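You operate a simulated robot arm through the tools that you are given. There is no shell and no other tool. Be economical: measure what you need, move in short steps, check, and stop when the job is done.

You run a simulated robot arm. Do the job below in one go: nothing can be reset, and whatever is moved stays where it is left.

Task
Stack the bottle that says "46-51" from the navy bench top on top of the bottle labelled "21-26". Then take the small steel tray on the olive bench top and put it away on the top of the narrow steel shelf. Then put the medium block from the olive bench top on the navy bench top. Then take the shallow grey tray and put it on the shelf under the navy bench. Then take the thick pink board and put it on the beige trolley top. Then take the large steel tray and leave it on the teal trolley shelf. Then put the thick blue board on the teal trolley top. Then put the thick orange board on the shelf under the teal bench. Then fetch the green-band probe and stand it on top of the large block. Then take the teal jar and put it on the pale green table top. Keep to this order. Set down upright: green-band probe, teal jar.
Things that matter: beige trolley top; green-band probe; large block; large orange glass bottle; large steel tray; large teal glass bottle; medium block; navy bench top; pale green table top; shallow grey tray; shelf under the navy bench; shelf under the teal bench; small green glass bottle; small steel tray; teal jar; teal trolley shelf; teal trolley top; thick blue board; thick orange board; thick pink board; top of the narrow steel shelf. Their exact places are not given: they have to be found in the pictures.

The check looks at the end state, three seconds after you hand in, the way a careful person would. Anything else that was tipped, shoved, dropped, spilled or broken makes it a failure.

Robot
A 7-joint arm with a vacuum gripper on a trunk, on a base that drives. Base frame: it is fixed to the floor where the robot stands at the start and does not move with it; the origin is under the middle of the robot, x ahead of it, y to its left, z up; the surface under the hand at the start is at about z = 800. Readings come in mm, degrees, newtons and seconds.
Its first joint turns from -149.0 to 149.0 degrees. Places, roughly: beige trolley top [-400, 2600, 800]; green-band probe [-1750, 250, 1000]; large block (13x8x4 cm) [-1600, 300, 800]; large orange glass bottle, large teal glass bottle [750, 0, 750]; large steel tray (18x15x2 cm) [-700, -1600, 300]; medium block (10x8x5 cm) [1600, -1600, 800]; navy bench top [500, 300, 800]; pale green table top [-2600, -2600, 800]; shallow grey tray (17x15x3 cm) [-1300, -1400, 900]; shelf under the navy bench [600, 300, 200]; shelf under the teal bench [-4400, 200, 200]; small steel tray (15x12x2 cm) [1400, -1400, 800]; teal jar (7x7x8 cm) [-1500, -100, 1200]; teal trolley shelf [-600, 3100, 200]; teal trolley top [-600, 3100, 800]; thick blue board (16x12x2 cm) [-1000, -1500, 1200]; thick orange board (16x12x2 cm) [-1200, -1600, 300]; thick pink board (16x12x2 cm) [-1300, -1400, 300]; top of the narrow steel shelf (66x15 cm) [-1000, -1520, 1160]. Payload 1.06 kg.
Tool frame: the origin (TCP) lies in the middle of the cups' lips, and z points out of the cups. The gripper has 1 cup of 24 mm across, covering 24 by 24 mm (tool x, y); the bellows give 8 mm. With the vacuum on, a cup seals on a smooth face that it is pressed against (1 to 4 N); it does not hold porous or soft things. The pull reaches 23 N.
Orientation is told as [roll, pitch, yaw] about the base's x, y, z axes, in that order, counted from this pose: with the cups facing straight down, the tool's x points along the base's -x, its y along +y and its z along -z.

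Tools
- The arm moves only by the tool drive_tool. Its argument "rows" is one flat list of numbers, 7 for each row, row after row: the shift along the base's x, y, z in mm, then the turn, a rotation vector about the base's x, y, z in degrees, then the vacuum: 1 switches it on, 0 off. In form: [x, y, z, wx, wy, wz, valve, x, y, z, wx, wy, wz, valve, ...]. A call has 1 to 8 rows; each row is the pose to reach, as a shift and turn from the pose commanded when the call began. Rows are played at 5 a second. More than 50 mm and 8.6 degrees between two rows, or a gripper value outside its range, and nothing of the call is played. A pose out of reach is approached as far as the arm can. The call stops where the force on the tool passes 40 N (or 10 N more than at its start, if that is more) or the arm is blocked; 0.2 s more then pass. The pull builds up within a second once a cup has sealed. Time passes only in rows, and 0.2 s behind the last, so rows that repeat a pose give it time. It gives the time, the measured TCP pose, the force on the tool (base axes) and the pull of the vacuum at its end, in the units of the frame above (readings bear some noise), with the torque about the TCP (base axes, N m) and any sound that the robot's microphone picked up.
- Cameras (640 x 400 px; columns grow to the right, rows downward): "scene" is now at [-31.5, 116.8, 1556]; the picture's right is [-0.96, -0.27, 0.00], its down [-0.25, 0.90, -0.36] and it looks along [0.10, -0.35, -0.93] (base axes); focal length 214 px, centre (320, 200). "wrist" rides on the gripper at [78, 19, -96] in the tool frame; the picture's right is [-0.23, 0.97, 0.00], its down [-0.71, -0.17, -0.69] and it looks along [-0.67, -0.16, 0.73] (tool axes); focal length 243 px, centre (320, 200).
- camera(camera): a new picture of that camera. No time passes.
- move_column(by): slides the trunk up (or, below 0, down) by that many mm; the arm and the scene camera ride with it, the base frame stays. It gives what a move gives, with no picture.
- base_move(legs): drives the robot by 1 to 6 legs, each [ahead, turn to the left] in mm and degrees, along the robot's own axes; the way and the turn of a leg run together, so that a leg with both is an arc; at most 1500 mm and 180 degrees a leg. The arm and the cameras ride along, it lands a little off, and it stops where it bumps. It gives what a move gives.
- aim_head(pan, tilt): turns the head with the scene camera to pan (to the left, within 155 degrees either way) and tilt (down, from -29 to 69), counted from straight ahead of the robot. It gives what a move gives.
- point_at(camera, pixels): for up to 12 pixels [column, row] of the newest picture of that camera ("zoom" is the newest enlarged one), the place [x, y, z] in the base frame of the surface seen there, good to about 3 mm. No time passes.
- zoom(camera, box): a new picture of the part [left, top, right, bottom] of that camera's present view, enlarged. No time passes.
- hand_in(): hands the job in; it is judged then, once.

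Keep the steps short. Do not move on a guess: measure, check each grasp and each placing, and mend mistakes. In all there are 350 turns and 278 pictures (those below and enlarged ones count). Leave the vacuum off and the arm clear of the work at the hand-in unless told otherwise, and finish with a single line.

The tools are called as name(argument=value, ...) on one line, values as JSON. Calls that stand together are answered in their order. drive_tool: Moves the arm, as the interface text tells. Its arguments: {"type":"object","properties":{"rows":{"type":"array"}},"required":["rows"]} The other tools are called the same way: move_column (by) slides the trunk up or down; base_move (legs) drives the base; aim_head (pan, tilt) turns the head that bears the scene camera; camera (camera) takes a picture; point_at (camera, pixels) gives the place of the surface under pixels of a picture; zoom (camera, box) takes an enlarged picture of a part of a camera's view; hand_in () hands the job in.

At the start:

```text
clock: 0.0
eef_pos: [678.4, -12.5, 999.7]
tool_rot: [0.0, 0.1, 0.0]
ft_force: [0.2, -0.2, -0.1]
wrist_torque: [0.03, -0.02, -0.04]
pull: 0.1
trunk travel left (down, up): [-650.0, 60.0]
robot x, y, heading: [0.8, 4.0, -0.1]
head pan, tilt: [-74.4, 68.8]
```

scene: 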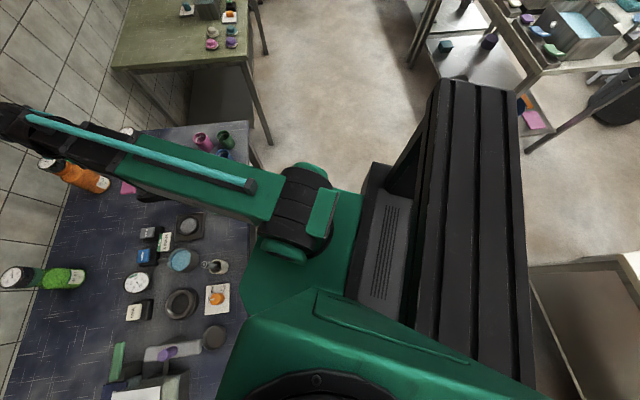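
wrist: 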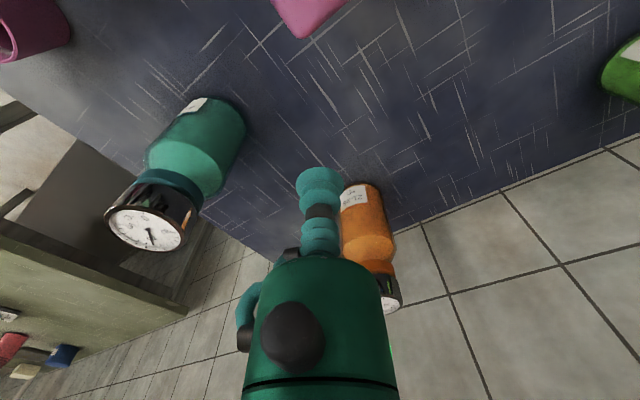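

The wrist view shows a teal bottle near (190,150), an orange one near (365,220) and a green one at (630,70), all with labels. I'll aim the head ahead and zoom in on the labels.

aim_head(pan=0, tilt=50)

camera(camera="scene")

zoom(camera="wrist", box=[100, 80, 260, 180])

zoom(camera="wrist", box=[320, 170, 420, 233])

```text
clock: 1.5
eef_pos: [678.5, -13.7, 999.9]
tool_rot: [0.0, 0.1, -0.1]
ft_force: [0.7, -0.5, 1.0]
wrist_torque: [0.01, 0.02, 0.02]
pull: 0.0
trunk travel left (down, up): [-650.0, 60.0]
robot x, y, heading: [-1.3, -1.1, -0.2]
head pan, tilt: [0.0, 50.0]
```

```text
275 pictures are left
```

scene: 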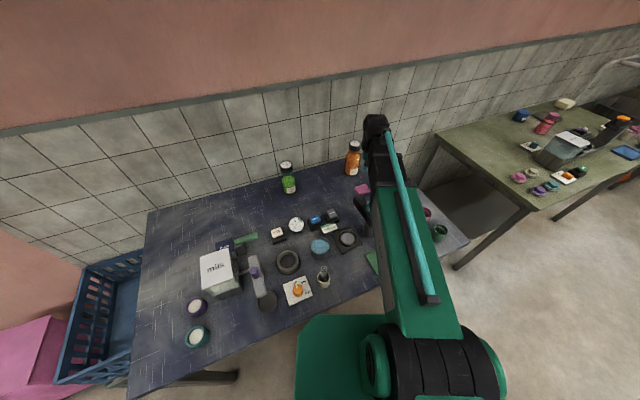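

```text
4.00 times, centred on (180, 130) of wrist
```

zoom: 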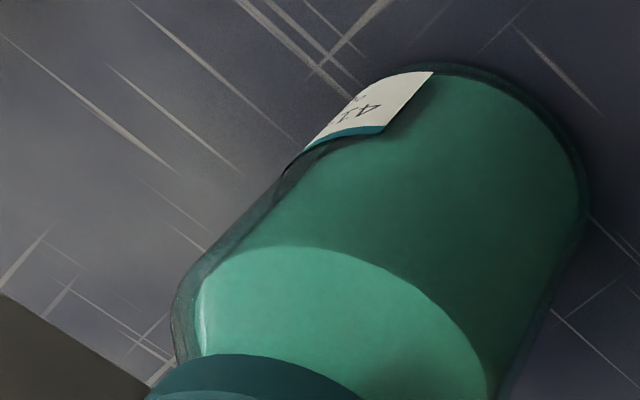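

```text
6.35 times, centred on (370, 202) of wrist
```

zoom: 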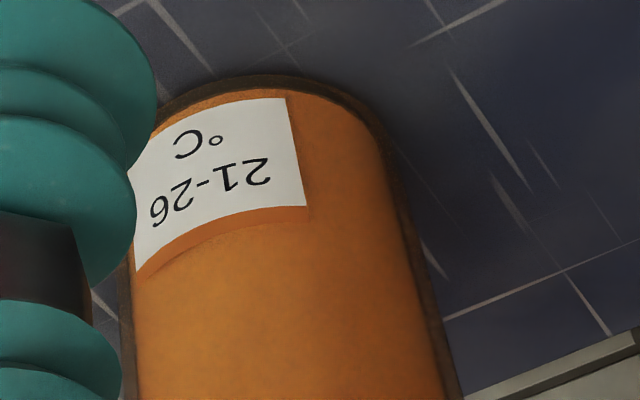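

The orange bottle reads "21-26", and the teal one seems to begin with "41". Next I'll read the green one in the scene view.

zoom(camera="scene", box=[264, 155, 312, 201])

zoom(camera="scene", box=[400, 190, 470, 250])

zoom(camera="wrist", box=[170, 90, 220, 121])

zoom(camera="wrist", box=[540, 10, 640, 110])

```text
8.70 times, centred on (288, 178) of scene
```

zoom: 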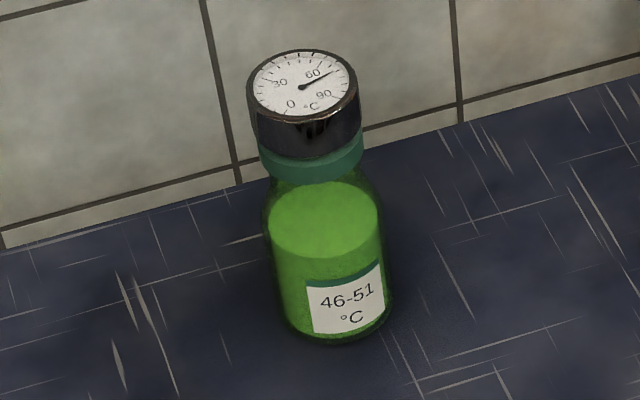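

```text
6.67 times, centred on (435, 220) of scene
```

zoom: 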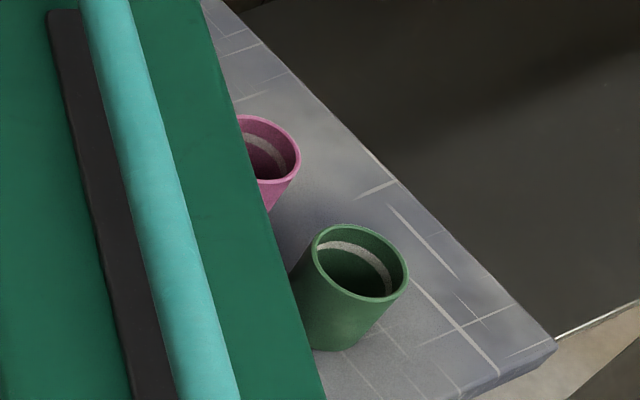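

```text
12.80 times, centred on (195, 106) of wrist
```

zoom: 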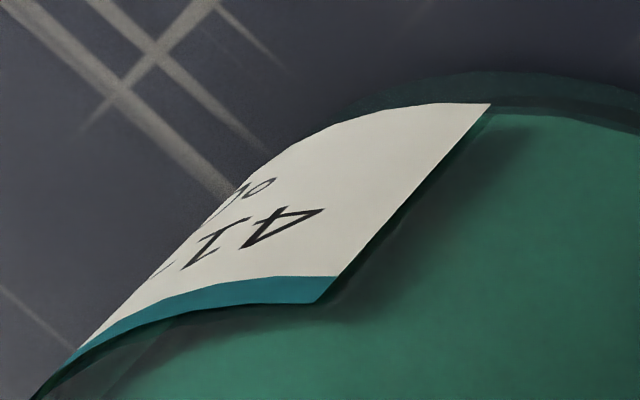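

```text
4.00 times, centred on (590, 60) of wrist
```

zoom: 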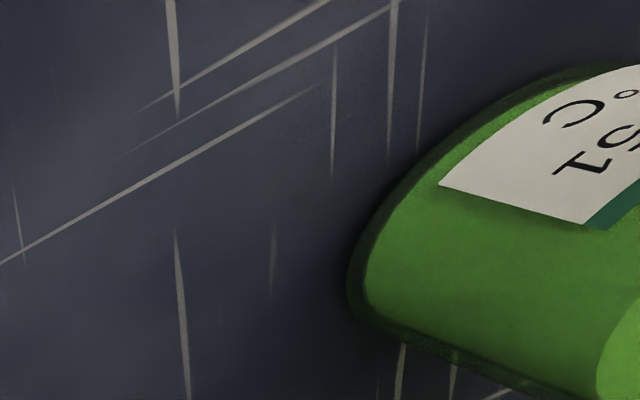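

The green bottle is "46-51". I'll zoom in on the tops of both caps and measure their centres.

zoom(camera="scene", box=[264, 155, 312, 185])

point_at(camera="scene", pixels=[[286, 165], [284, 164], [289, 165], [354, 144], [352, 144], [356, 145], [290, 205], [300, 195], [355, 185]])

zoom(camera="scene", box=[330, 132, 378, 162])

```text
13.33 times, centred on (288, 170) of scene
```

zoom: 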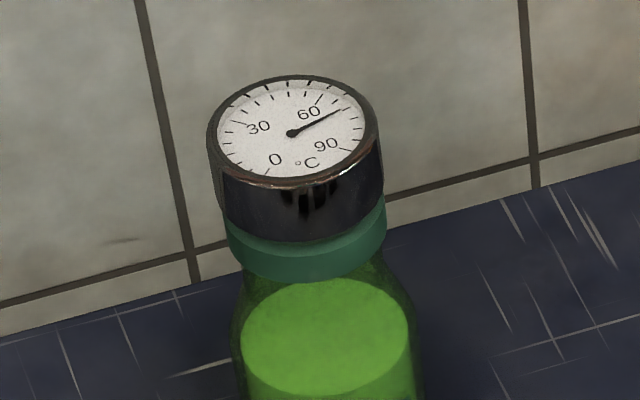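

```text
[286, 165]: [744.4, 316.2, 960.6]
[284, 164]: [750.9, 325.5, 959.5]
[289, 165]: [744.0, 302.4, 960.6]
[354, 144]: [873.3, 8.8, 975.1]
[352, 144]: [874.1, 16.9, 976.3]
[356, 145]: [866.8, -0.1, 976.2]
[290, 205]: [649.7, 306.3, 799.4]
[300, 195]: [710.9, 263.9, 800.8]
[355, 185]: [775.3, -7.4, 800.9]
```

```text
13.33 times, centred on (354, 147) of scene
```

zoom: 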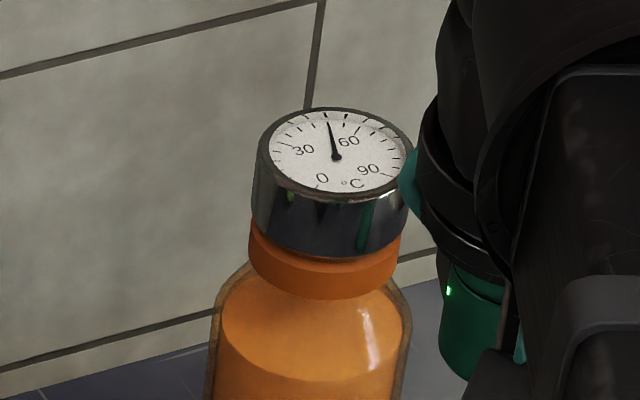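

Now the exact hubs: green dial hub at scene (285.8,165.0), orange hub at zoom (337,156).

point_at(camera="zoom", pixels=[[337, 156], [285, 150], [390, 150], [335, 125], [335, 180]])

point_at(camera="scene", pixels=[[285.8, 165], [281.5, 164.5], [290.2, 165], [285.8, 162.7], [285.8, 167.2]])

```text
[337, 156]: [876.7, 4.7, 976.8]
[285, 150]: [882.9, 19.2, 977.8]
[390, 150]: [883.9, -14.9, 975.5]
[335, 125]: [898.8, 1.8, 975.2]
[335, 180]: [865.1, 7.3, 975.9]
```

```text
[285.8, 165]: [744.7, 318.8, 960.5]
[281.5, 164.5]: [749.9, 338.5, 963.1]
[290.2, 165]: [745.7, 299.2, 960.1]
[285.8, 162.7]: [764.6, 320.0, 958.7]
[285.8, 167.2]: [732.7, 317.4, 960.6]
```

Green cap centre ≈ (746.5,318.5,960.5) and orange ≈ (879,4,976). I'll move up and over to above the green cap.

drive_tool(rows=[0, 0, 40, 0, 0, 0, 0, 10, 47, 40, 0, 0, 0, 0, 20, 95, 40, 0, 0, 0, 0, 29, 142, 40, 0, 0, 0, 0, 39, 190, 40, 0, 0, 0, 0, 49, 237, 40, 0, 0, 0, 0, 58, 285, 40, 0, 0, 0, 0, 68, 332, 40, 0, 0, 0, 0])

camera(camera="wrist")

```text
clock: 3.3
eef_pos: [742.5, 317.9, 1041.8]
tool_rot: [0.0, 0.1, 0.0]
ft_force: [0.3, 1.4, -0.2]
wrist_torque: [-0.03, -0.03, 0.01]
pull: 0.1
trunk travel left (down, up): [-650.0, 60.0]
robot x, y, heading: [2.5, 0.8, 0.0]
head pan, tilt: [0.0, 50.0]
```

```text
266 pictures are left
```

wrist: 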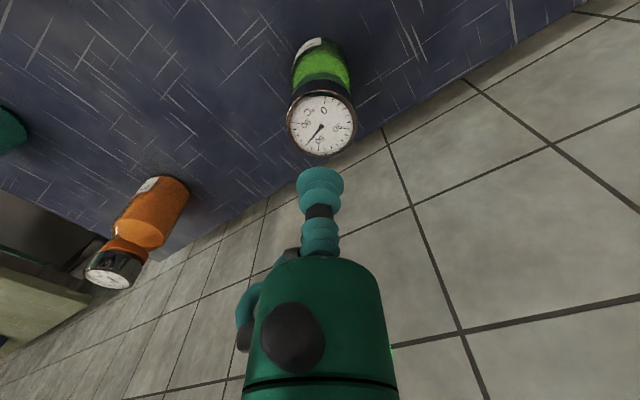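

I'll cross-check the caps from the wrist view: green dial hub at (321,126), orange dial at (108,280).

point_at(camera="wrist", pixels=[[321, 126], [321, 105], [321, 148], [296, 126], [346, 126], [108, 280], [95, 275], [125, 278]])

```text
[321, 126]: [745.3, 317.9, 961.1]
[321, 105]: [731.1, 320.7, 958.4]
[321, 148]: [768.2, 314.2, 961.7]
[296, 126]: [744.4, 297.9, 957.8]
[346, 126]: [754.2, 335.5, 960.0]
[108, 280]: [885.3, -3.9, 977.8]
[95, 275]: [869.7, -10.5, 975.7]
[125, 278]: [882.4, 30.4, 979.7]
```

The two agree. Descending with the vacuum on, to about 3 mm past contact.

drive_tool(rows=[0, 0, -40, 0, 0, 0, 0, 0, 0, -70, 0, 0, 0, 1, 0, 0, -77, 0, 0, 0, 1, 0, 0, -80, 0, 0, 0, 1, 0, 0, -82, 0, 0, 0, 1, 0, 0, -82, 0, 0, 0, 1, 0, 0, -82, 0, 0, 0, 1, 0, 0, -82, 0, 0, 0, 1])

```text
clock: 5.1
eef_pos: [744.1, 319.3, 960.0]
tool_rot: [0.0, 0.0, 0.0]
ft_force: [-3.9, 0.4, 12.5]
wrist_torque: [0.03, 0.05, -0.04]
pull: 22.4
trunk travel left (down, up): [-650.0, 60.0]
robot x, y, heading: [0.9, 0.1, -0.3]
head pan, tilt: [0.0, 50.0]
```

It sealed with a pull of 22.4. Lifting slowly.

drive_tool(rows=[0, 0, 5, 0, 0, 0, 1, 0, 0, 20, 0, 0, 0, 1, 0, 0, 45, 0, 0, 0, 1, 0, 0, 75, 0, 0, 0, 1, 0, 0, 105, 0, 0, 0, 1, 0, 0, 135, 0, 0, 0, 1, 0, 0, 165, 0, 0, 0, 1, 0, 0, 200, 0, 0, 0, 1])

```text
clock: 6.9
eef_pos: [746.8, 314.8, 1159.3]
tool_rot: [-0.1, 0.0, 0.0]
ft_force: [-0.8, -0.4, -3.2]
wrist_torque: [0.03, 0.0, 0.02]
pull: 23.3
trunk travel left (down, up): [-650.0, 60.0]
robot x, y, heading: [-4.0, -1.7, 0.0]
head pan, tilt: [0.0, 50.0]
```

It holds, at about 3.2 N. Next I carry it over toward the orange bottle slowly, with its base at about z 999.

drive_tool(rows=[5, -12, 0, 0, 0, 0, 1, 17, -40, 0, 0, 0, 0, 1, 32, -75, 0, 0, 0, 0, 1, 47, -110, 0, 0, 0, 0, 1, 62, -146, 0, 0, 0, 0, 1, 77, -181, 0, 0, 0, 0, 1, 90, -212, 0, 0, 0, 0, 1, 98, -232, 0, 0, 0, 0, 1])

drive_tool(rows=[5, -12, 0, 0, 0, 0, 1, 13, -32, 0, 0, 0, 0, 1, 24, -58, 0, 0, 0, 0, 1, 31, -75, 0, 0, 0, 0, 1, 34, -82, 0, 0, 0, 0, 1, 34, -82, 0, 0, 0, 0, 1])

camera(camera="scene")

camera(camera="wrist")

```text
clock: 8.7
eef_pos: [844.6, 86.7, 1158.0]
tool_rot: [-0.1, 0.0, 0.1]
ft_force: [-0.1, -0.1, -3.5]
wrist_torque: [0.04, 0.02, -0.03]
pull: 22.9
trunk travel left (down, up): [-650.0, 60.0]
robot x, y, heading: [0.0, 1.4, -0.3]
head pan, tilt: [0.0, 50.0]
```

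```text
clock: 10.1
eef_pos: [877.7, 3.5, 1159.1]
tool_rot: [-0.1, 0.1, 0.0]
ft_force: [0.0, 0.0, -3.3]
wrist_torque: [0.0, 0.03, 0.01]
pull: 22.6
trunk travel left (down, up): [-650.0, 60.0]
robot x, y, heading: [2.4, 0.3, 0.1]
head pan, tilt: [0.0, 50.0]
```

```text
265 pictures are left
```

scene: 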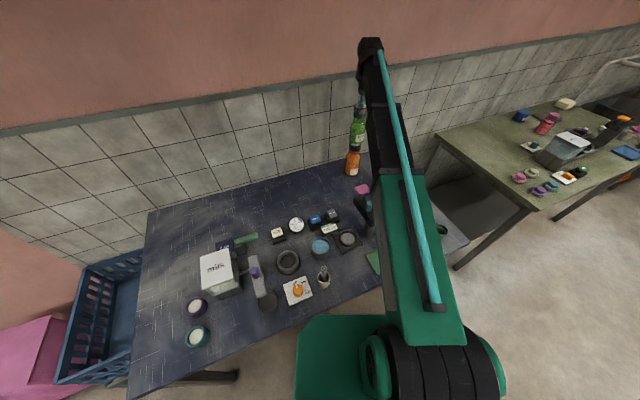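

```text
264 pictures are left
```

wrist: 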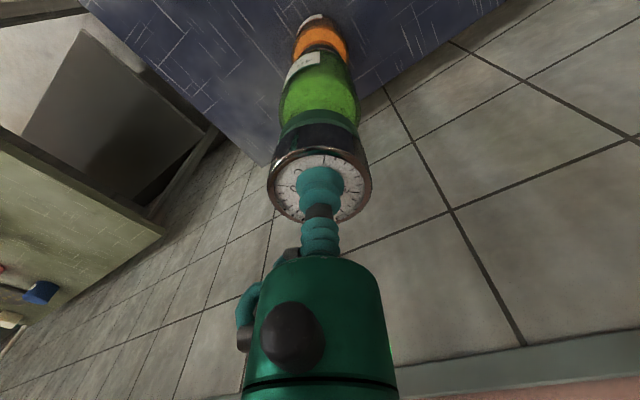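

I'll zoom the scene view to check that the green base lines up with the orange cap.

zoom(camera="scene", box=[324, 92, 388, 182])

zoom(camera="wrist", box=[260, 0, 380, 100])

```text
4.44 times, centred on (356, 137) of scene
```

zoom: 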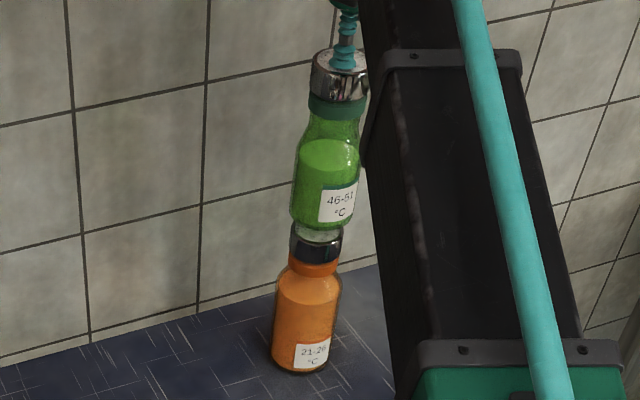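

```text
4.00 times, centred on (320, 50) of wrist
```

zoom: 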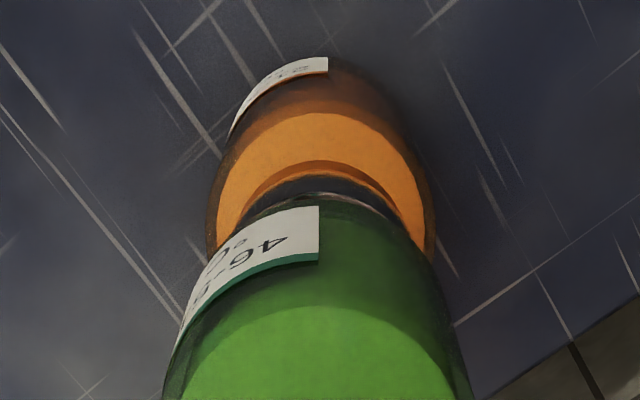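

The bottles look aligned. I'll lower until contact, expected at about z 1136.

drive_tool(rows=[0, 0, -8, 0, 0, 0, 1, 0, 0, -14, 0, 0, 0, 1, 0, 0, -18, 0, 0, 0, 1, 0, 0, -20, 0, 0, 0, 1, 0, 0, -22, 0, 0, 0, 1, 0, 0, -22, 0, 0, 0, 1])

```text
clock: 11.5
eef_pos: [877.0, 4.2, 1136.7]
tool_rot: [-0.2, 0.0, 0.0]
ft_force: [1.6, 2.1, 17.3]
wrist_torque: [0.05, -0.02, 0.03]
pull: 22.7
trunk travel left (down, up): [-650.0, 60.0]
robot x, y, heading: [-0.8, -1.1, -0.1]
head pan, tilt: [0.0, 50.0]
```

It is resting, with 17 N upward. I'll ease up slightly, release the vacuum and wait, then rise slowly.

drive_tool(rows=[0, 0, 1.5, 0, 0, 0, 0, 0, 0, 1.5, 0, 0, 0, 0, 0, 0, 1.5, 0, 0, 0, 0, 0, 0, 1.5, 0, 0, 0, 0, 0, 0, 4, 0, 0, 0, 0, 0, 0, 8, 0, 0, 0, 0, 0, 0, 15, 0, 0, 0, 0, 0, 0, 40, 0, 0, 0, 0])

zoom(camera="scene", box=[324, 92, 388, 182])

```text
clock: 13.3
eef_pos: [880.3, 4.4, 1176.1]
tool_rot: [-0.1, 0.1, 0.0]
ft_force: [0.0, -0.6, -0.8]
wrist_torque: [-0.06, 0.04, -0.02]
pull: 0.1
trunk travel left (down, up): [-650.0, 60.0]
robot x, y, heading: [1.7, -2.6, -0.1]
head pan, tilt: [0.0, 50.0]
```

```text
4.44 times, centred on (356, 137) of scene
```

zoom: 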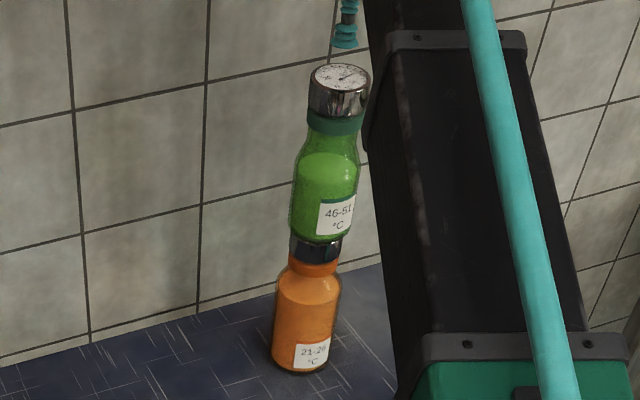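

The stack stands. I'll retract the arm straight back and then survey the room.

drive_tool(rows=[0, 0, 20, 0, 0, 0, 0, -48, 0, 20, 0, 0, 0, 0, -96, 0, 20, 0, 0, 0, 0, -144, 0, 20, 0, 0, 0, 0, -192, 0, 20, 0, 0, 0, 0, -240, 0, 20, 0, 0, 0, 0, -280, 0, 20, 0, 0, 0, 0])

aim_head(pan=-70, tilt=30)

camera(camera="scene")

aim_head(pan=-140, tilt=30)

camera(camera="scene")

aim_head(pan=140, tilt=30)

camera(camera="scene")

aim_head(pan=70, tilt=30)

camera(camera="scene")

```text
clock: 14.9
eef_pos: [595.8, 4.3, 1198.3]
tool_rot: [0.1, 0.1, 0.0]
ft_force: [-0.7, -0.3, -0.1]
wrist_torque: [0.03, 0.02, 0.0]
pull: 0.0
trunk travel left (down, up): [-650.0, 60.0]
robot x, y, heading: [-1.5, 4.9, 0.0]
head pan, tilt: [0.0, 50.0]
```

```text
clock: 16.3
eef_pos: [597.7, 5.6, 1199.1]
tool_rot: [0.0, 0.1, 0.0]
ft_force: [-0.7, 0.6, 1.1]
wrist_torque: [-0.02, 0.02, 0.0]
pull: 0.1
trunk travel left (down, up): [-650.0, 60.0]
robot x, y, heading: [-0.1, 1.1, 0.1]
head pan, tilt: [-70.0, 30.0]
```

```text
260 pictures are left
```

scene: 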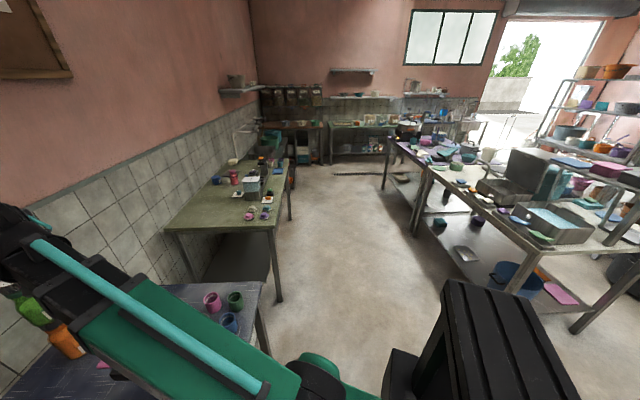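

```text
clock: 17.7
eef_pos: [597.5, 5.0, 1198.5]
tool_rot: [0.0, 0.0, 0.0]
ft_force: [0.7, 0.2, -0.5]
wrist_torque: [0.04, -0.01, 0.03]
pull: 0.0
trunk travel left (down, up): [-650.0, 60.0]
robot x, y, heading: [2.6, -1.1, -0.1]
head pan, tilt: [-140.0, 30.0]
```

```text
259 pictures are left
```

scene: 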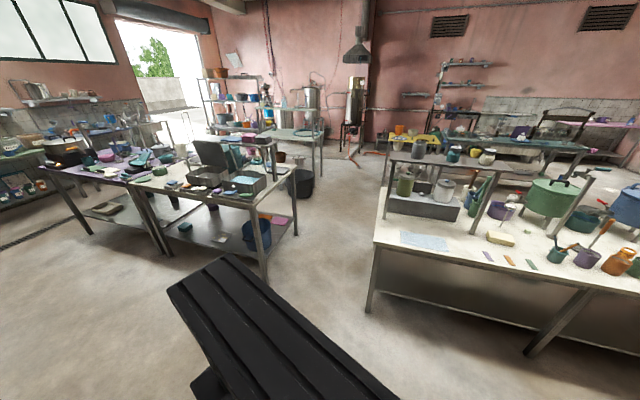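

```text
clock: 21.6
eef_pos: [598.0, 4.2, 1199.2]
tool_rot: [-0.1, 0.1, 0.1]
ft_force: [-0.2, 0.4, 0.7]
wrist_torque: [0.01, -0.01, 0.0]
pull: 0.2
trunk travel left (down, up): [-650.0, 60.0]
robot x, y, heading: [-3.3, -0.1, -0.1]
head pan, tilt: [140.0, 30.0]
```

```text
258 pictures are left
```

scene: 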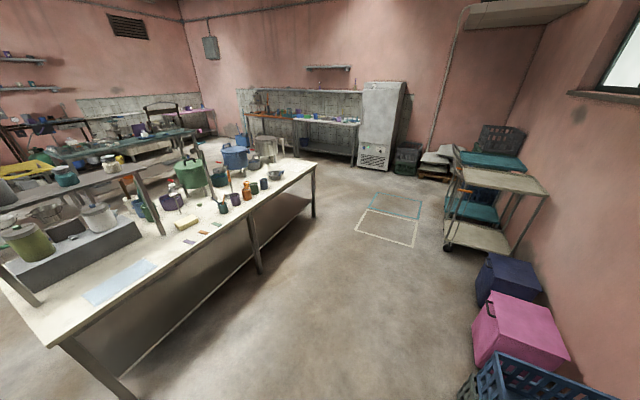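

```text
clock: 23.0
eef_pos: [598.0, 5.5, 1198.2]
tool_rot: [-0.1, 0.1, 0.0]
ft_force: [0.0, -0.3, -0.2]
wrist_torque: [0.02, -0.02, -0.03]
pull: 0.1
trunk travel left (down, up): [-650.0, 60.0]
robot x, y, heading: [1.4, 0.3, 0.1]
head pan, tilt: [70.0, 30.0]
```

```text
257 pictures are left
```

scene: 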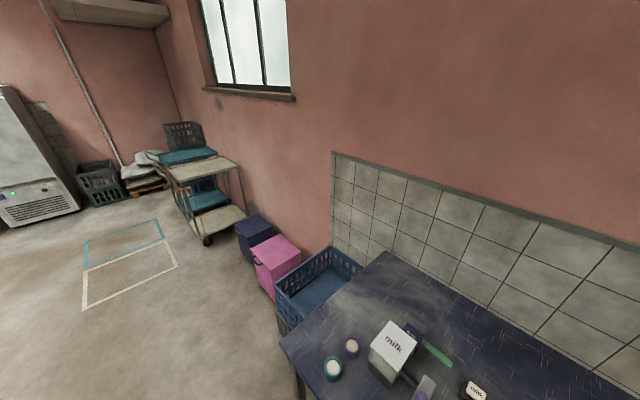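

Olive bench is to the right (−y) at the centre-left of the first picture. I'll look at it again and measure its edges, its items and the floor.

aim_head(pan=-62, tilt=32)

camera(camera="scene")

zoom(camera="scene", box=[190, 130, 350, 260])

```text
clock: 25.1
eef_pos: [597.5, 4.5, 1199.3]
tool_rot: [0.1, 0.1, 0.1]
ft_force: [0.5, 0.4, -0.4]
wrist_torque: [-0.03, 0.01, -0.01]
pull: 0.0
trunk travel left (down, up): [-650.0, 60.0]
robot x, y, heading: [1.1, -3.7, -0.1]
head pan, tilt: [-62.0, 32.0]
```

```text
256 pictures are left
```

scene: 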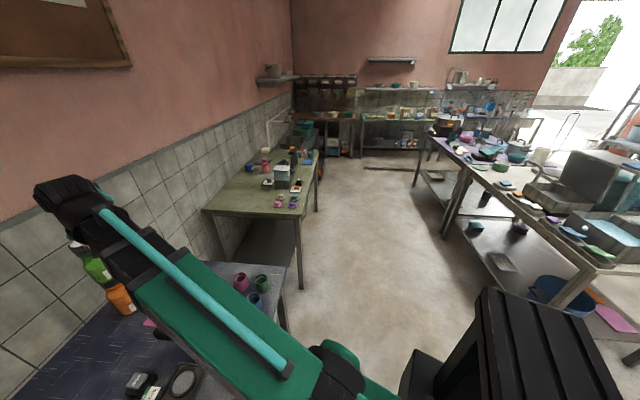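

```text
3.08 times, centred on (270, 195) of scene
```

zoom: 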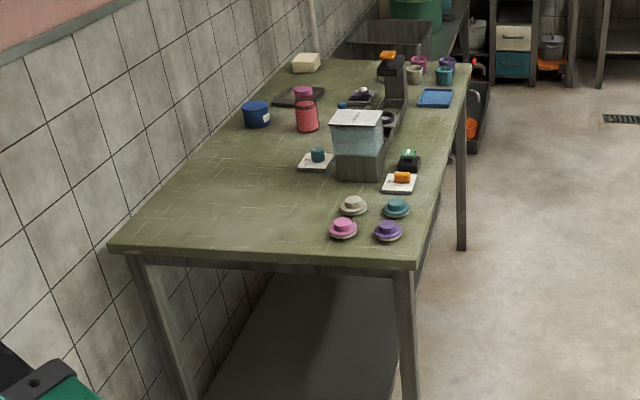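

point_at(camera="zoom", pixels=[[112, 245], [415, 262], [465, 70], [300, 95], [305, 62], [435, 96], [360, 150], [410, 390], [530, 300], [460, 245]])

point_at(camera="scene", pixels=[[420, 150], [455, 170], [430, 240], [610, 265], [450, 245], [380, 300], [284, 265], [600, 300], [500, 262], [556, 310]])

```text
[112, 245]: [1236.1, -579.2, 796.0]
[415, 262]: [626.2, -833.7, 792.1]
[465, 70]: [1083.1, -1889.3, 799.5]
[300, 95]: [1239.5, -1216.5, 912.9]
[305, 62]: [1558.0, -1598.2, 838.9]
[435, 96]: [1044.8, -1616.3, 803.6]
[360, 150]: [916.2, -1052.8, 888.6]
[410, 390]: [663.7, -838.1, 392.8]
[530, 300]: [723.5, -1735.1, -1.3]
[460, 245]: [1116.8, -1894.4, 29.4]
```

```text
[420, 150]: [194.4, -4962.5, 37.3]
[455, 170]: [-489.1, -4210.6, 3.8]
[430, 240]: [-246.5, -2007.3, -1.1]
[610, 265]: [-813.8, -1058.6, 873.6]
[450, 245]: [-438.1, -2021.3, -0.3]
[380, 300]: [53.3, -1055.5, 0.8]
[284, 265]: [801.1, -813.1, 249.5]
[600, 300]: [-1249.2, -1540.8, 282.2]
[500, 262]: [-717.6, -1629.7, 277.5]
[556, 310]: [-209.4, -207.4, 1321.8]
```

The olive bench runs from (626,−834) to (1083,−1889) along the aisle. I'll back off, turn right and drive down the aisle.

base_move(legs=[[-150, 0], [0, -80], [1500, 0]])

aim_head(pan=70, tilt=40)

camera(camera="scene")

```text
clock: 37.2
eef_pos: [211.3, -2119.3, 1199.4]
tool_rot: [-0.1, 0.1, -79.7]
ft_force: [0.4, 0.2, -0.2]
wrist_torque: [-0.02, 0.01, 0.03]
pull: 0.1
trunk travel left (down, up): [-650.0, 60.0]
robot x, y, heading: [97.1, -1534.4, -79.8]
head pan, tilt: [-62.0, 32.0]
```

```text
clock: 39.4
eef_pos: [209.5, -2119.6, 1198.6]
tool_rot: [-0.1, 0.0, -79.8]
ft_force: [0.5, 0.0, 0.4]
wrist_torque: [0.01, -0.03, 0.01]
pull: 0.0
trunk travel left (down, up): [-650.0, 60.0]
robot x, y, heading: [97.3, -1528.9, -79.6]
head pan, tilt: [70.0, 40.0]
```

```text
254 pictures are left
```

scene: 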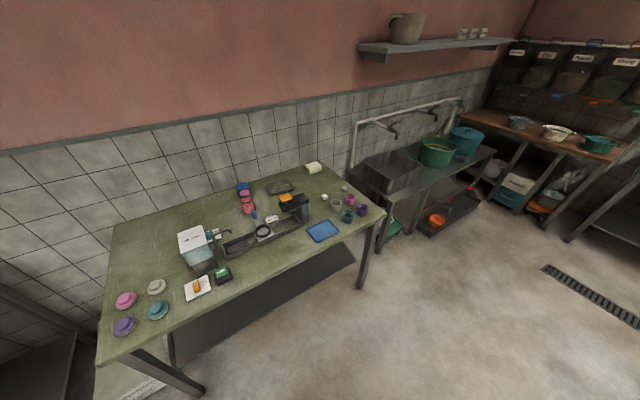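

zoom(camera="scene", box=[220, 150, 400, 262])

point_at(camera="scene", pixels=[[280, 188], [268, 188], [292, 187], [315, 168], [295, 205], [247, 195], [384, 215], [98, 362], [323, 231]])

```text
3.56 times, centred on (310, 206) of scene
```

zoom: 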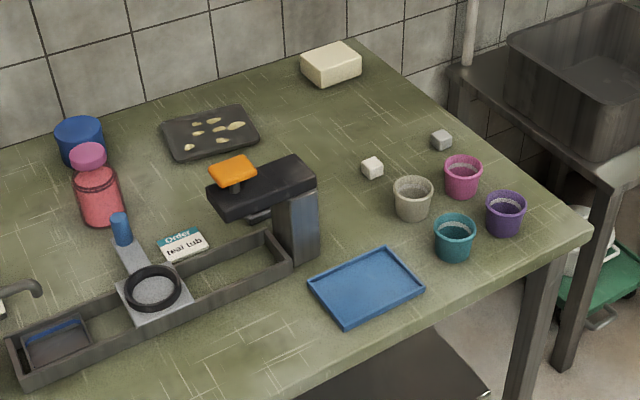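

```text
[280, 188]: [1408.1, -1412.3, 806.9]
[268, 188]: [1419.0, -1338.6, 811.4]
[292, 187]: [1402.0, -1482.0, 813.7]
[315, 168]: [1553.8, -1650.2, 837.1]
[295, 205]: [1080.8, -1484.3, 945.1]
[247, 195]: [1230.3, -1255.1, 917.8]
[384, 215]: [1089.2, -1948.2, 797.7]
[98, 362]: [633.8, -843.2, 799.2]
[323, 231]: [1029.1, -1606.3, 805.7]
```

The dark tray with bits in it, at (1408,−1412), is the small steel tray, and the cream block at (1554,−1650) is the medium block. At the start the robot stood about 390 mm off the navy edge, so I'll park similarly here.

base_move(legs=[[0, 50.6], [600, 0], [0, 51.8]])

aim_head(pan=0, tilt=45)

camera(camera="scene")

```text
clock: 47.2
eef_pos: [1173.8, -1633.4, 1198.4]
tool_rot: [-0.1, 0.1, 19.3]
ft_force: [-0.5, -0.1, -0.3]
wrist_torque: [0.0, -0.02, -0.01]
pull: 0.0
trunk travel left (down, up): [-650.0, 60.0]
robot x, y, heading: [615.0, -1833.7, 19.5]
head pan, tilt: [70.0, 40.0]
```

```text
clock: 48.6
eef_pos: [1173.5, -1633.4, 1198.5]
tool_rot: [0.0, 0.1, 19.2]
ft_force: [-0.1, 0.0, 0.3]
wrist_torque: [-0.01, 0.02, -0.04]
pull: 0.2
trunk travel left (down, up): [-650.0, 60.0]
robot x, y, heading: [609.7, -1833.2, 19.2]
head pan, tilt: [0.0, 45.0]
```

```text
252 pictures are left
```

scene: 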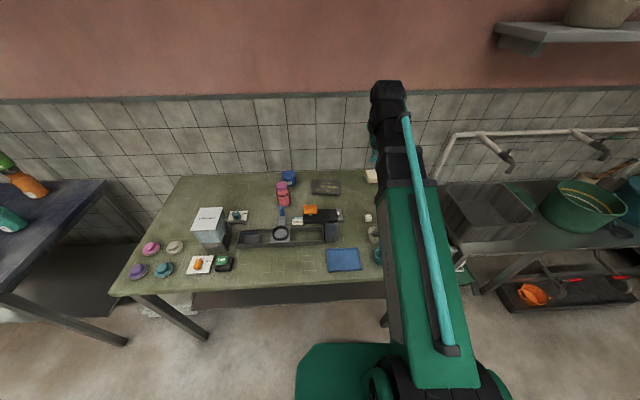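

The tray is at about (325,187). I'll move the arm above it, staying high, then look with the wrist camera.

drive_tool(rows=[33, 31, 0, 0, 0, 0, 0, 67, 63, 0, 0, 0, 0, 0, 100, 94, 0, 0, 0, 0, 0, 134, 126, 0, 0, 0, 0, 0, 167, 157, 0, 0, 0, 0, 0, 200, 189, 0, 0, 0, 0, 0, 234, 221, 0, 0, 0, 0, 0, 234, 221, -45, 0, 0, 0, 0])

camera(camera="wrist")

zoom(camera="scene", box=[300, 165, 350, 205])

```text
clock: 50.4
eef_pos: [1408.5, -1414.4, 1154.4]
tool_rot: [-0.1, 0.0, 19.3]
ft_force: [0.2, 0.0, -0.1]
wrist_torque: [0.0, -0.02, 0.03]
pull: 0.0
trunk travel left (down, up): [-650.0, 60.0]
robot x, y, heading: [610.2, -1832.3, 19.2]
head pan, tilt: [0.0, 45.0]
```

```text
251 pictures are left
```

wrist: 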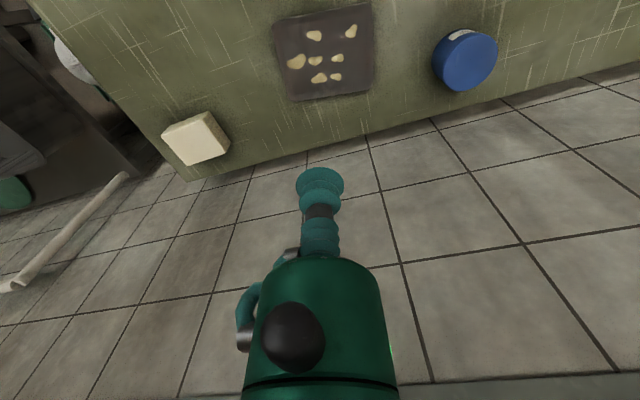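

```text
10.00 times, centred on (325, 185) of scene
```

zoom: 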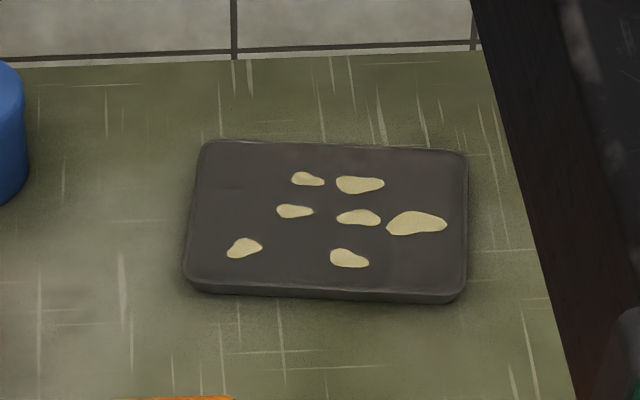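

zoom(camera="wrist", box=[255, 0, 395, 110])

point_at(camera="zoom", pixels=[[110, 95], [525, 20], [170, 420], [520, 390], [330, 210], [335, 240], [270, 130], [340, 310], [420, 160], [60, 250]])

```text
3.64 times, centred on (325, 55) of wrist
```

zoom: 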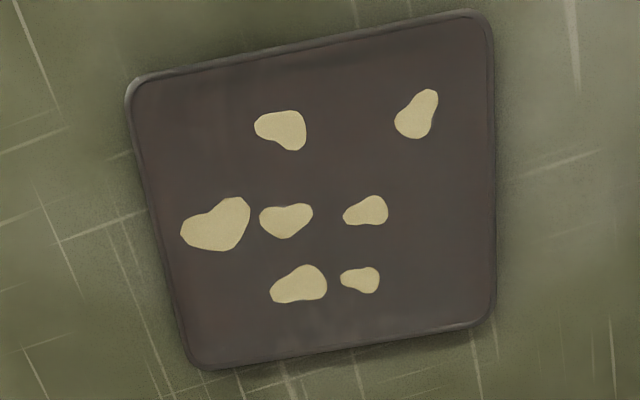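

```text
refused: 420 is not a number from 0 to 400
```

A clear patch between the bits is at zoom (340,160). I'll measure it and the corners.

point_at(camera="zoom", pixels=[[135, 90], [485, 20], [195, 362], [488, 322], [340, 160], [318, 190], [285, 130], [370, 210], [285, 220], [415, 115], [560, 300], [330, 350]])

```text
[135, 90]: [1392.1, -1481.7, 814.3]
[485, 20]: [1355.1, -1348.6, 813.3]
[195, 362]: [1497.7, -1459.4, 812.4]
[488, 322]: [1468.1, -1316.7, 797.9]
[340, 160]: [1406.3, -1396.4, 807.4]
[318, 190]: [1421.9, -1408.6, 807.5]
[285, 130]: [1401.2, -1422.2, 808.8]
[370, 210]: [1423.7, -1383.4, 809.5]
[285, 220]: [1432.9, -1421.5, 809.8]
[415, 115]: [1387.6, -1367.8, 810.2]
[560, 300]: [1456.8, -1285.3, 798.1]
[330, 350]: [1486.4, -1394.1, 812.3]
```

Tray floor is z 807, and the clear patch is ≈ (1410,−1399). I'll descend to z ≈ 880 above it and check.

drive_tool(rows=[0, 5, -40, 0, 0, 0, 0, 1, 15, -80, 0, 0, 0, 0, 2, 15, -120, 0, 0, 0, 0, 2, 15, -160, 0, 0, 0, 0, 2, 15, -200, 0, 0, 0, 0, 2, 15, -240, 0, 0, 0, 0, 2, 15, -274, 0, 0, 0, 0, 2, 15, -274, 0, 0, 0, 0])

zoom(camera="wrist", box=[240, 60, 400, 220])

```text
clock: 52.2
eef_pos: [1412.1, -1397.9, 877.7]
tool_rot: [0.0, -0.1, 19.3]
ft_force: [-0.4, -0.3, 0.0]
wrist_torque: [-0.02, -0.01, 0.0]
pull: 0.1
trunk travel left (down, up): [-650.0, 60.0]
robot x, y, heading: [611.4, -1833.3, 19.3]
head pan, tilt: [0.0, 45.0]
```

```text
2.50 times, centred on (320, 140) of wrist
```

zoom: 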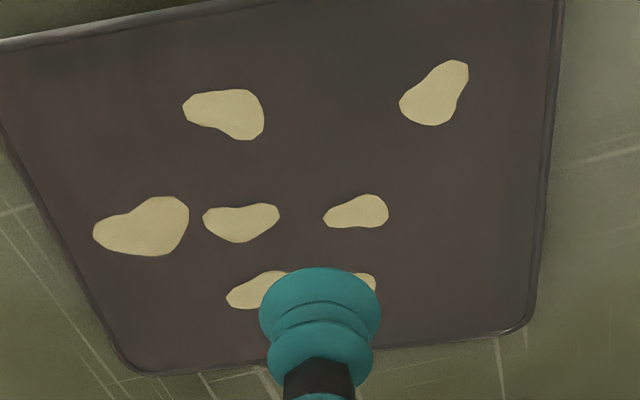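

point_at(camera="zoom", pixels=[[305, 160], [260, 120], [275, 215], [330, 215], [402, 105], [235, 220], [360, 212], [228, 115]])

```text
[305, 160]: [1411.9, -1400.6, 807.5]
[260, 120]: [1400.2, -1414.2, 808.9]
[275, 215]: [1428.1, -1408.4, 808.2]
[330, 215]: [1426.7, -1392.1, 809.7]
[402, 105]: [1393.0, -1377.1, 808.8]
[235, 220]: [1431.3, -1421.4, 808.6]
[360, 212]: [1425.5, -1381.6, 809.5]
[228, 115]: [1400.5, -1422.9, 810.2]
```

The position is on the patch. I'll descend to contact at about 807 with the vacuum on.

drive_tool(rows=[0, 0, -35, 0, 0, 0, 0, 0, 0, -60, 0, 0, 0, 1, 0, 0, -68, 0, 0, 0, 1, 0, 0, -71, 0, 0, 0, 1, 0, 0, -73, 0, 0, 0, 1, 0, 0, -73, 0, 0, 0, 1, 0, 0, -73, 0, 0, 0, 1, 0, 0, -73, 0, 0, 0, 1])

```text
clock: 54.0
eef_pos: [1409.7, -1397.0, 807.2]
tool_rot: [-0.1, 0.0, 19.2]
ft_force: [1.3, 1.1, 12.5]
wrist_torque: [-0.02, -0.04, 0.05]
pull: 22.7
trunk travel left (down, up): [-650.0, 60.0]
robot x, y, heading: [612.2, -1834.3, 19.4]
head pan, tilt: [0.0, 45.0]
```

Sealed at 22.7. Lifting slowly.

drive_tool(rows=[0, 0, 4, 0, 0, 0, 1, 0, 0, 12, 0, 0, 0, 1, 0, 0, 24, 0, 0, 0, 1, 0, 0, 40, 0, 0, 0, 1, 0, 0, 60, 0, 0, 0, 1, 0, 0, 80, 0, 0, 0, 1, 0, 0, 100, 0, 0, 0, 1, 0, 0, 110, 0, 0, 0, 1])

camera(camera="wrist")

```text
clock: 55.8
eef_pos: [1409.7, -1398.1, 916.4]
tool_rot: [-0.1, 0.1, 19.3]
ft_force: [-0.8, 0.0, -1.6]
wrist_torque: [0.02, 0.02, 0.03]
pull: 23.0
trunk travel left (down, up): [-650.0, 60.0]
robot x, y, heading: [611.4, -1830.6, 19.4]
head pan, tilt: [0.0, 45.0]
```

```text
247 pictures are left
```

wrist: 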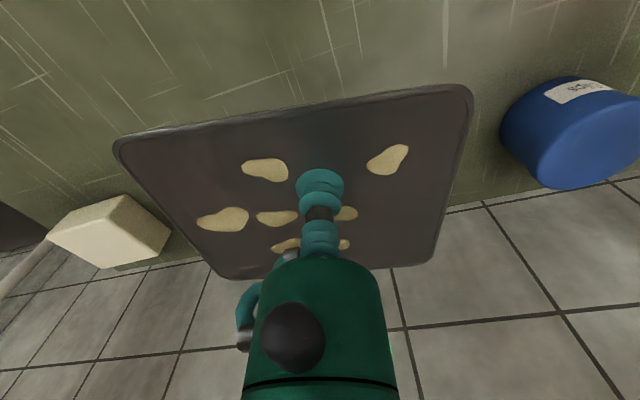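

It is held, about 1.6 N. I'll raise it to z ≈ 1200 and pull it in.

drive_tool(rows=[0, 0, 15, 0, 0, 0, 1, 0, 0, 50, 0, 0, 0, 1, 0, 0, 90, 0, 0, 0, 1, 0, 0, 130, 0, 0, 0, 1, 0, 0, 170, 0, 0, 0, 1, 0, 0, 210, 0, 0, 0, 1, 0, 0, 250, 0, 0, 0, 1, 0, 0, 280, 0, 0, 0, 1])

drive_tool(rows=[-12, -12, 0, 0, 0, 0, 1, -40, -40, 0, 0, 0, 0, 1, -70, -70, 0, 0, 0, 0, 1, -100, -100, 0, 0, 0, 0, 1, -130, -130, 0, 0, 0, 0, 1, -160, -160, 0, 0, 0, 0, 1, -190, -190, 0, 0, 0, 0, 1, -210, -205, 0, 0, 0, 0, 1])

aim_head(pan=150, tilt=25)

camera(camera="scene")

```text
clock: 57.6
eef_pos: [1411.9, -1397.4, 1198.4]
tool_rot: [-0.1, 0.1, 19.2]
ft_force: [0.0, -0.5, -1.8]
wrist_torque: [0.0, 0.06, 0.01]
pull: 22.9
trunk travel left (down, up): [-650.0, 60.0]
robot x, y, heading: [608.2, -1837.0, 19.0]
head pan, tilt: [0.0, 45.0]
```

```text
clock: 59.4
eef_pos: [1199.6, -1603.8, 1198.0]
tool_rot: [0.0, 0.1, 19.2]
ft_force: [-0.1, -0.4, -1.6]
wrist_torque: [-0.04, 0.04, 0.02]
pull: 22.9
trunk travel left (down, up): [-650.0, 60.0]
robot x, y, heading: [611.0, -1834.2, 19.3]
head pan, tilt: [0.0, 45.0]
```

```text
clock: 61.8
eef_pos: [1200.6, -1602.9, 1197.7]
tool_rot: [-0.2, 0.1, 19.2]
ft_force: [-0.7, -0.1, -1.4]
wrist_torque: [0.03, 0.04, 0.01]
pull: 23.3
trunk travel left (down, up): [-650.0, 60.0]
robot x, y, heading: [612.5, -1834.3, 19.5]
head pan, tilt: [150.0, 25.0]
```

```text
246 pictures are left
```

scene: 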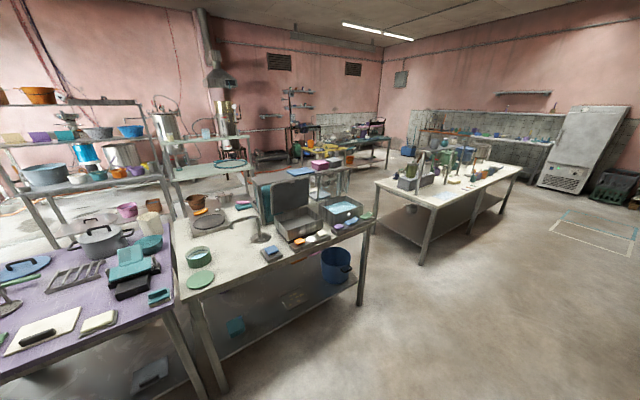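

zoom(camera="scene", box=[230, 140, 390, 260])

point_at(camera="zoom", pixels=[[285, 128], [240, 150], [470, 105], [345, 95], [390, 80], [440, 200], [300, 200], [130, 250], [420, 340], [590, 330]])

point_at(camera="scene", pixels=[[178, 295], [376, 215], [230, 395], [362, 300], [424, 262], [440, 190], [180, 262], [250, 165]])

```text
3.33 times, centred on (310, 200) of scene
```

zoom: 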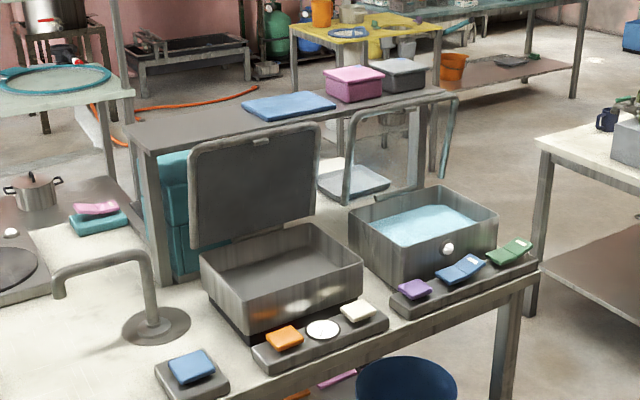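

```text
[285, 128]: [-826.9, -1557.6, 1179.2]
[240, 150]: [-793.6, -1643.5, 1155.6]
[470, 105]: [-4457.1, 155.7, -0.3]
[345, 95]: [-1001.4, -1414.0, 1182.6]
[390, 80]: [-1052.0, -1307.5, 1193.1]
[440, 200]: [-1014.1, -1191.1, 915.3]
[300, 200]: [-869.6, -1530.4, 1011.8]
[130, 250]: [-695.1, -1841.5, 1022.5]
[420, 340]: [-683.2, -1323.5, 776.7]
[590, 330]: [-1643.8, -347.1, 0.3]
```

```text
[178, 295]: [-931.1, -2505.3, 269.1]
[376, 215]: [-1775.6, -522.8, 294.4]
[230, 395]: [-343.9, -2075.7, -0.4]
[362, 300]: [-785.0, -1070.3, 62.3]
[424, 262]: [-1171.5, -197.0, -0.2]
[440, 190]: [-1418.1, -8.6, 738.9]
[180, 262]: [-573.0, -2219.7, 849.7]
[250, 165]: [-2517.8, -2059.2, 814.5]
```

The narrow shelf carries a blue board and two bins, and its left end is free. I'll measure its corners.

point_at(camera="zoom", pixels=[[130, 130], [155, 150], [435, 92], [400, 85], [245, 106], [272, 120], [333, 104], [300, 94], [195, 130], [420, 190], [372, 185], [330, 185]])

zoom(camera="scene", box=[250, 155, 350, 215])

```text
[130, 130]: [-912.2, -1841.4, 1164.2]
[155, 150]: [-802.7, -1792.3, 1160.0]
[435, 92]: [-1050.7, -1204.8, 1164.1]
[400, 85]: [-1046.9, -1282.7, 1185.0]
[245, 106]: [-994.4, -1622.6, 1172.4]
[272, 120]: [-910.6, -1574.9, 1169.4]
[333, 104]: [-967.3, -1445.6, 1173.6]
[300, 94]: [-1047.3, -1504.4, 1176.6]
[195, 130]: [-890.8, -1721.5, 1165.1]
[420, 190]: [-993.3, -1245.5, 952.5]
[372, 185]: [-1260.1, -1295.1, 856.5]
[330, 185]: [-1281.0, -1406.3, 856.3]
```

```text
6.40 times, centred on (300, 185) of scene
```

zoom: 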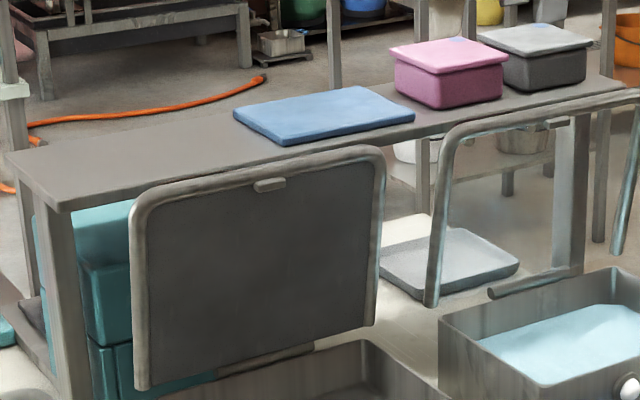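

The shelf's free left end is about 230 mm long, and I'll aim the tray at ≈ (−917,−1715), z 1160. I'll raise the load, back across the aisle and turn to face the shelf.

drive_tool(rows=[0, 0, 10, 0, 0, 0, 1, 0, 0, 30, 0, 0, 0, 1, 0, 0, 55, 0, 0, 0, 1, 0, 0, 70, 0, 0, 0, 1])

base_move(legs=[[0, -46.3], [-921, 0]])

aim_head(pan=-130, tilt=40)

camera(camera="scene")

```text
clock: 62.5
eef_pos: [1202.2, -1600.7, 1227.9]
tool_rot: [0.0, -0.6, 19.2]
ft_force: [7.7, 1.6, -15.1]
wrist_torque: [0.07, -0.26, -0.04]
pull: 22.3
out of reach, approached as far as the arm can: row 3
trunk travel left (down, up): [-650.0, 60.0]
robot x, y, heading: [610.4, -1835.0, 19.0]
head pan, tilt: [150.0, 25.0]
stopped in row 3: the force on the tool passed its limit at 62 N (the readings are from after the stop); the commanded pose is now the measured one
```

```text
clock: 69.4
eef_pos: [359.9, -1682.8, 1229.4]
tool_rot: [0.0, -0.6, -28.8]
ft_force: [11.2, -5.7, -30.1]
wrist_torque: [-0.74, -0.81, -0.17]
pull: 22.2
trunk travel left (down, up): [-650.0, 60.0]
robot x, y, heading: [-209.9, -1397.9, -28.7]
head pan, tilt: [150.0, 25.0]
```

```text
clock: 73.3
eef_pos: [359.3, -1682.0, 1228.6]
tool_rot: [-0.1, -0.6, -28.8]
ft_force: [9.7, -4.7, -26.3]
wrist_torque: [-0.69, -0.7, -0.13]
pull: 22.9
trunk travel left (down, up): [-650.0, 60.0]
robot x, y, heading: [-208.4, -1400.3, -28.7]
head pan, tilt: [-130.0, 40.0]
```

```text
243 pictures are left
```

scene: 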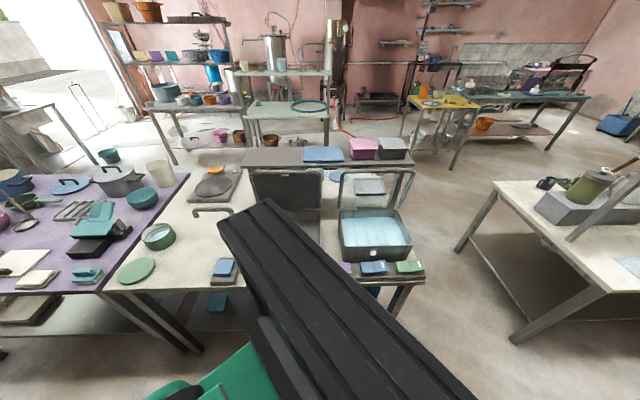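

The tool reads −26 N and +0.8 Nm, so something is pressing on the tray. I'll check the wrist view.

camera(camera="wrist")

```text
242 pictures are left
```

wrist: 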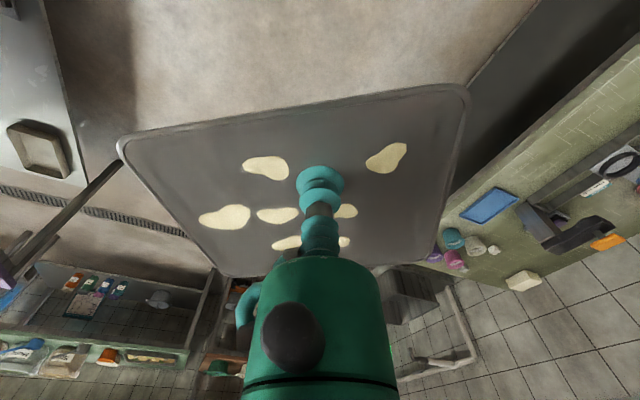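

The tray looks intact. Its near edge probably touches an arm link, so I'll lower 30 mm and move outward a little.

drive_tool(rows=[0, 0, -8, 0, 0, 0, 1, 0, 0, -16, 0, 0, 0, 1, 8, -4, -24, 0, 0.6, 0, 1, 17, -9, -32, 0, 0.6, 0, 1])

```text
clock: 74.3
eef_pos: [377.8, -1691.4, 1196.3]
tool_rot: [-0.4, -0.1, -28.9]
ft_force: [-0.3, 0.0, -1.1]
wrist_torque: [0.05, 0.01, -0.01]
pull: 23.0
trunk travel left (down, up): [-650.0, 60.0]
robot x, y, heading: [-210.5, -1396.4, -28.6]
head pan, tilt: [-130.0, 40.0]
```

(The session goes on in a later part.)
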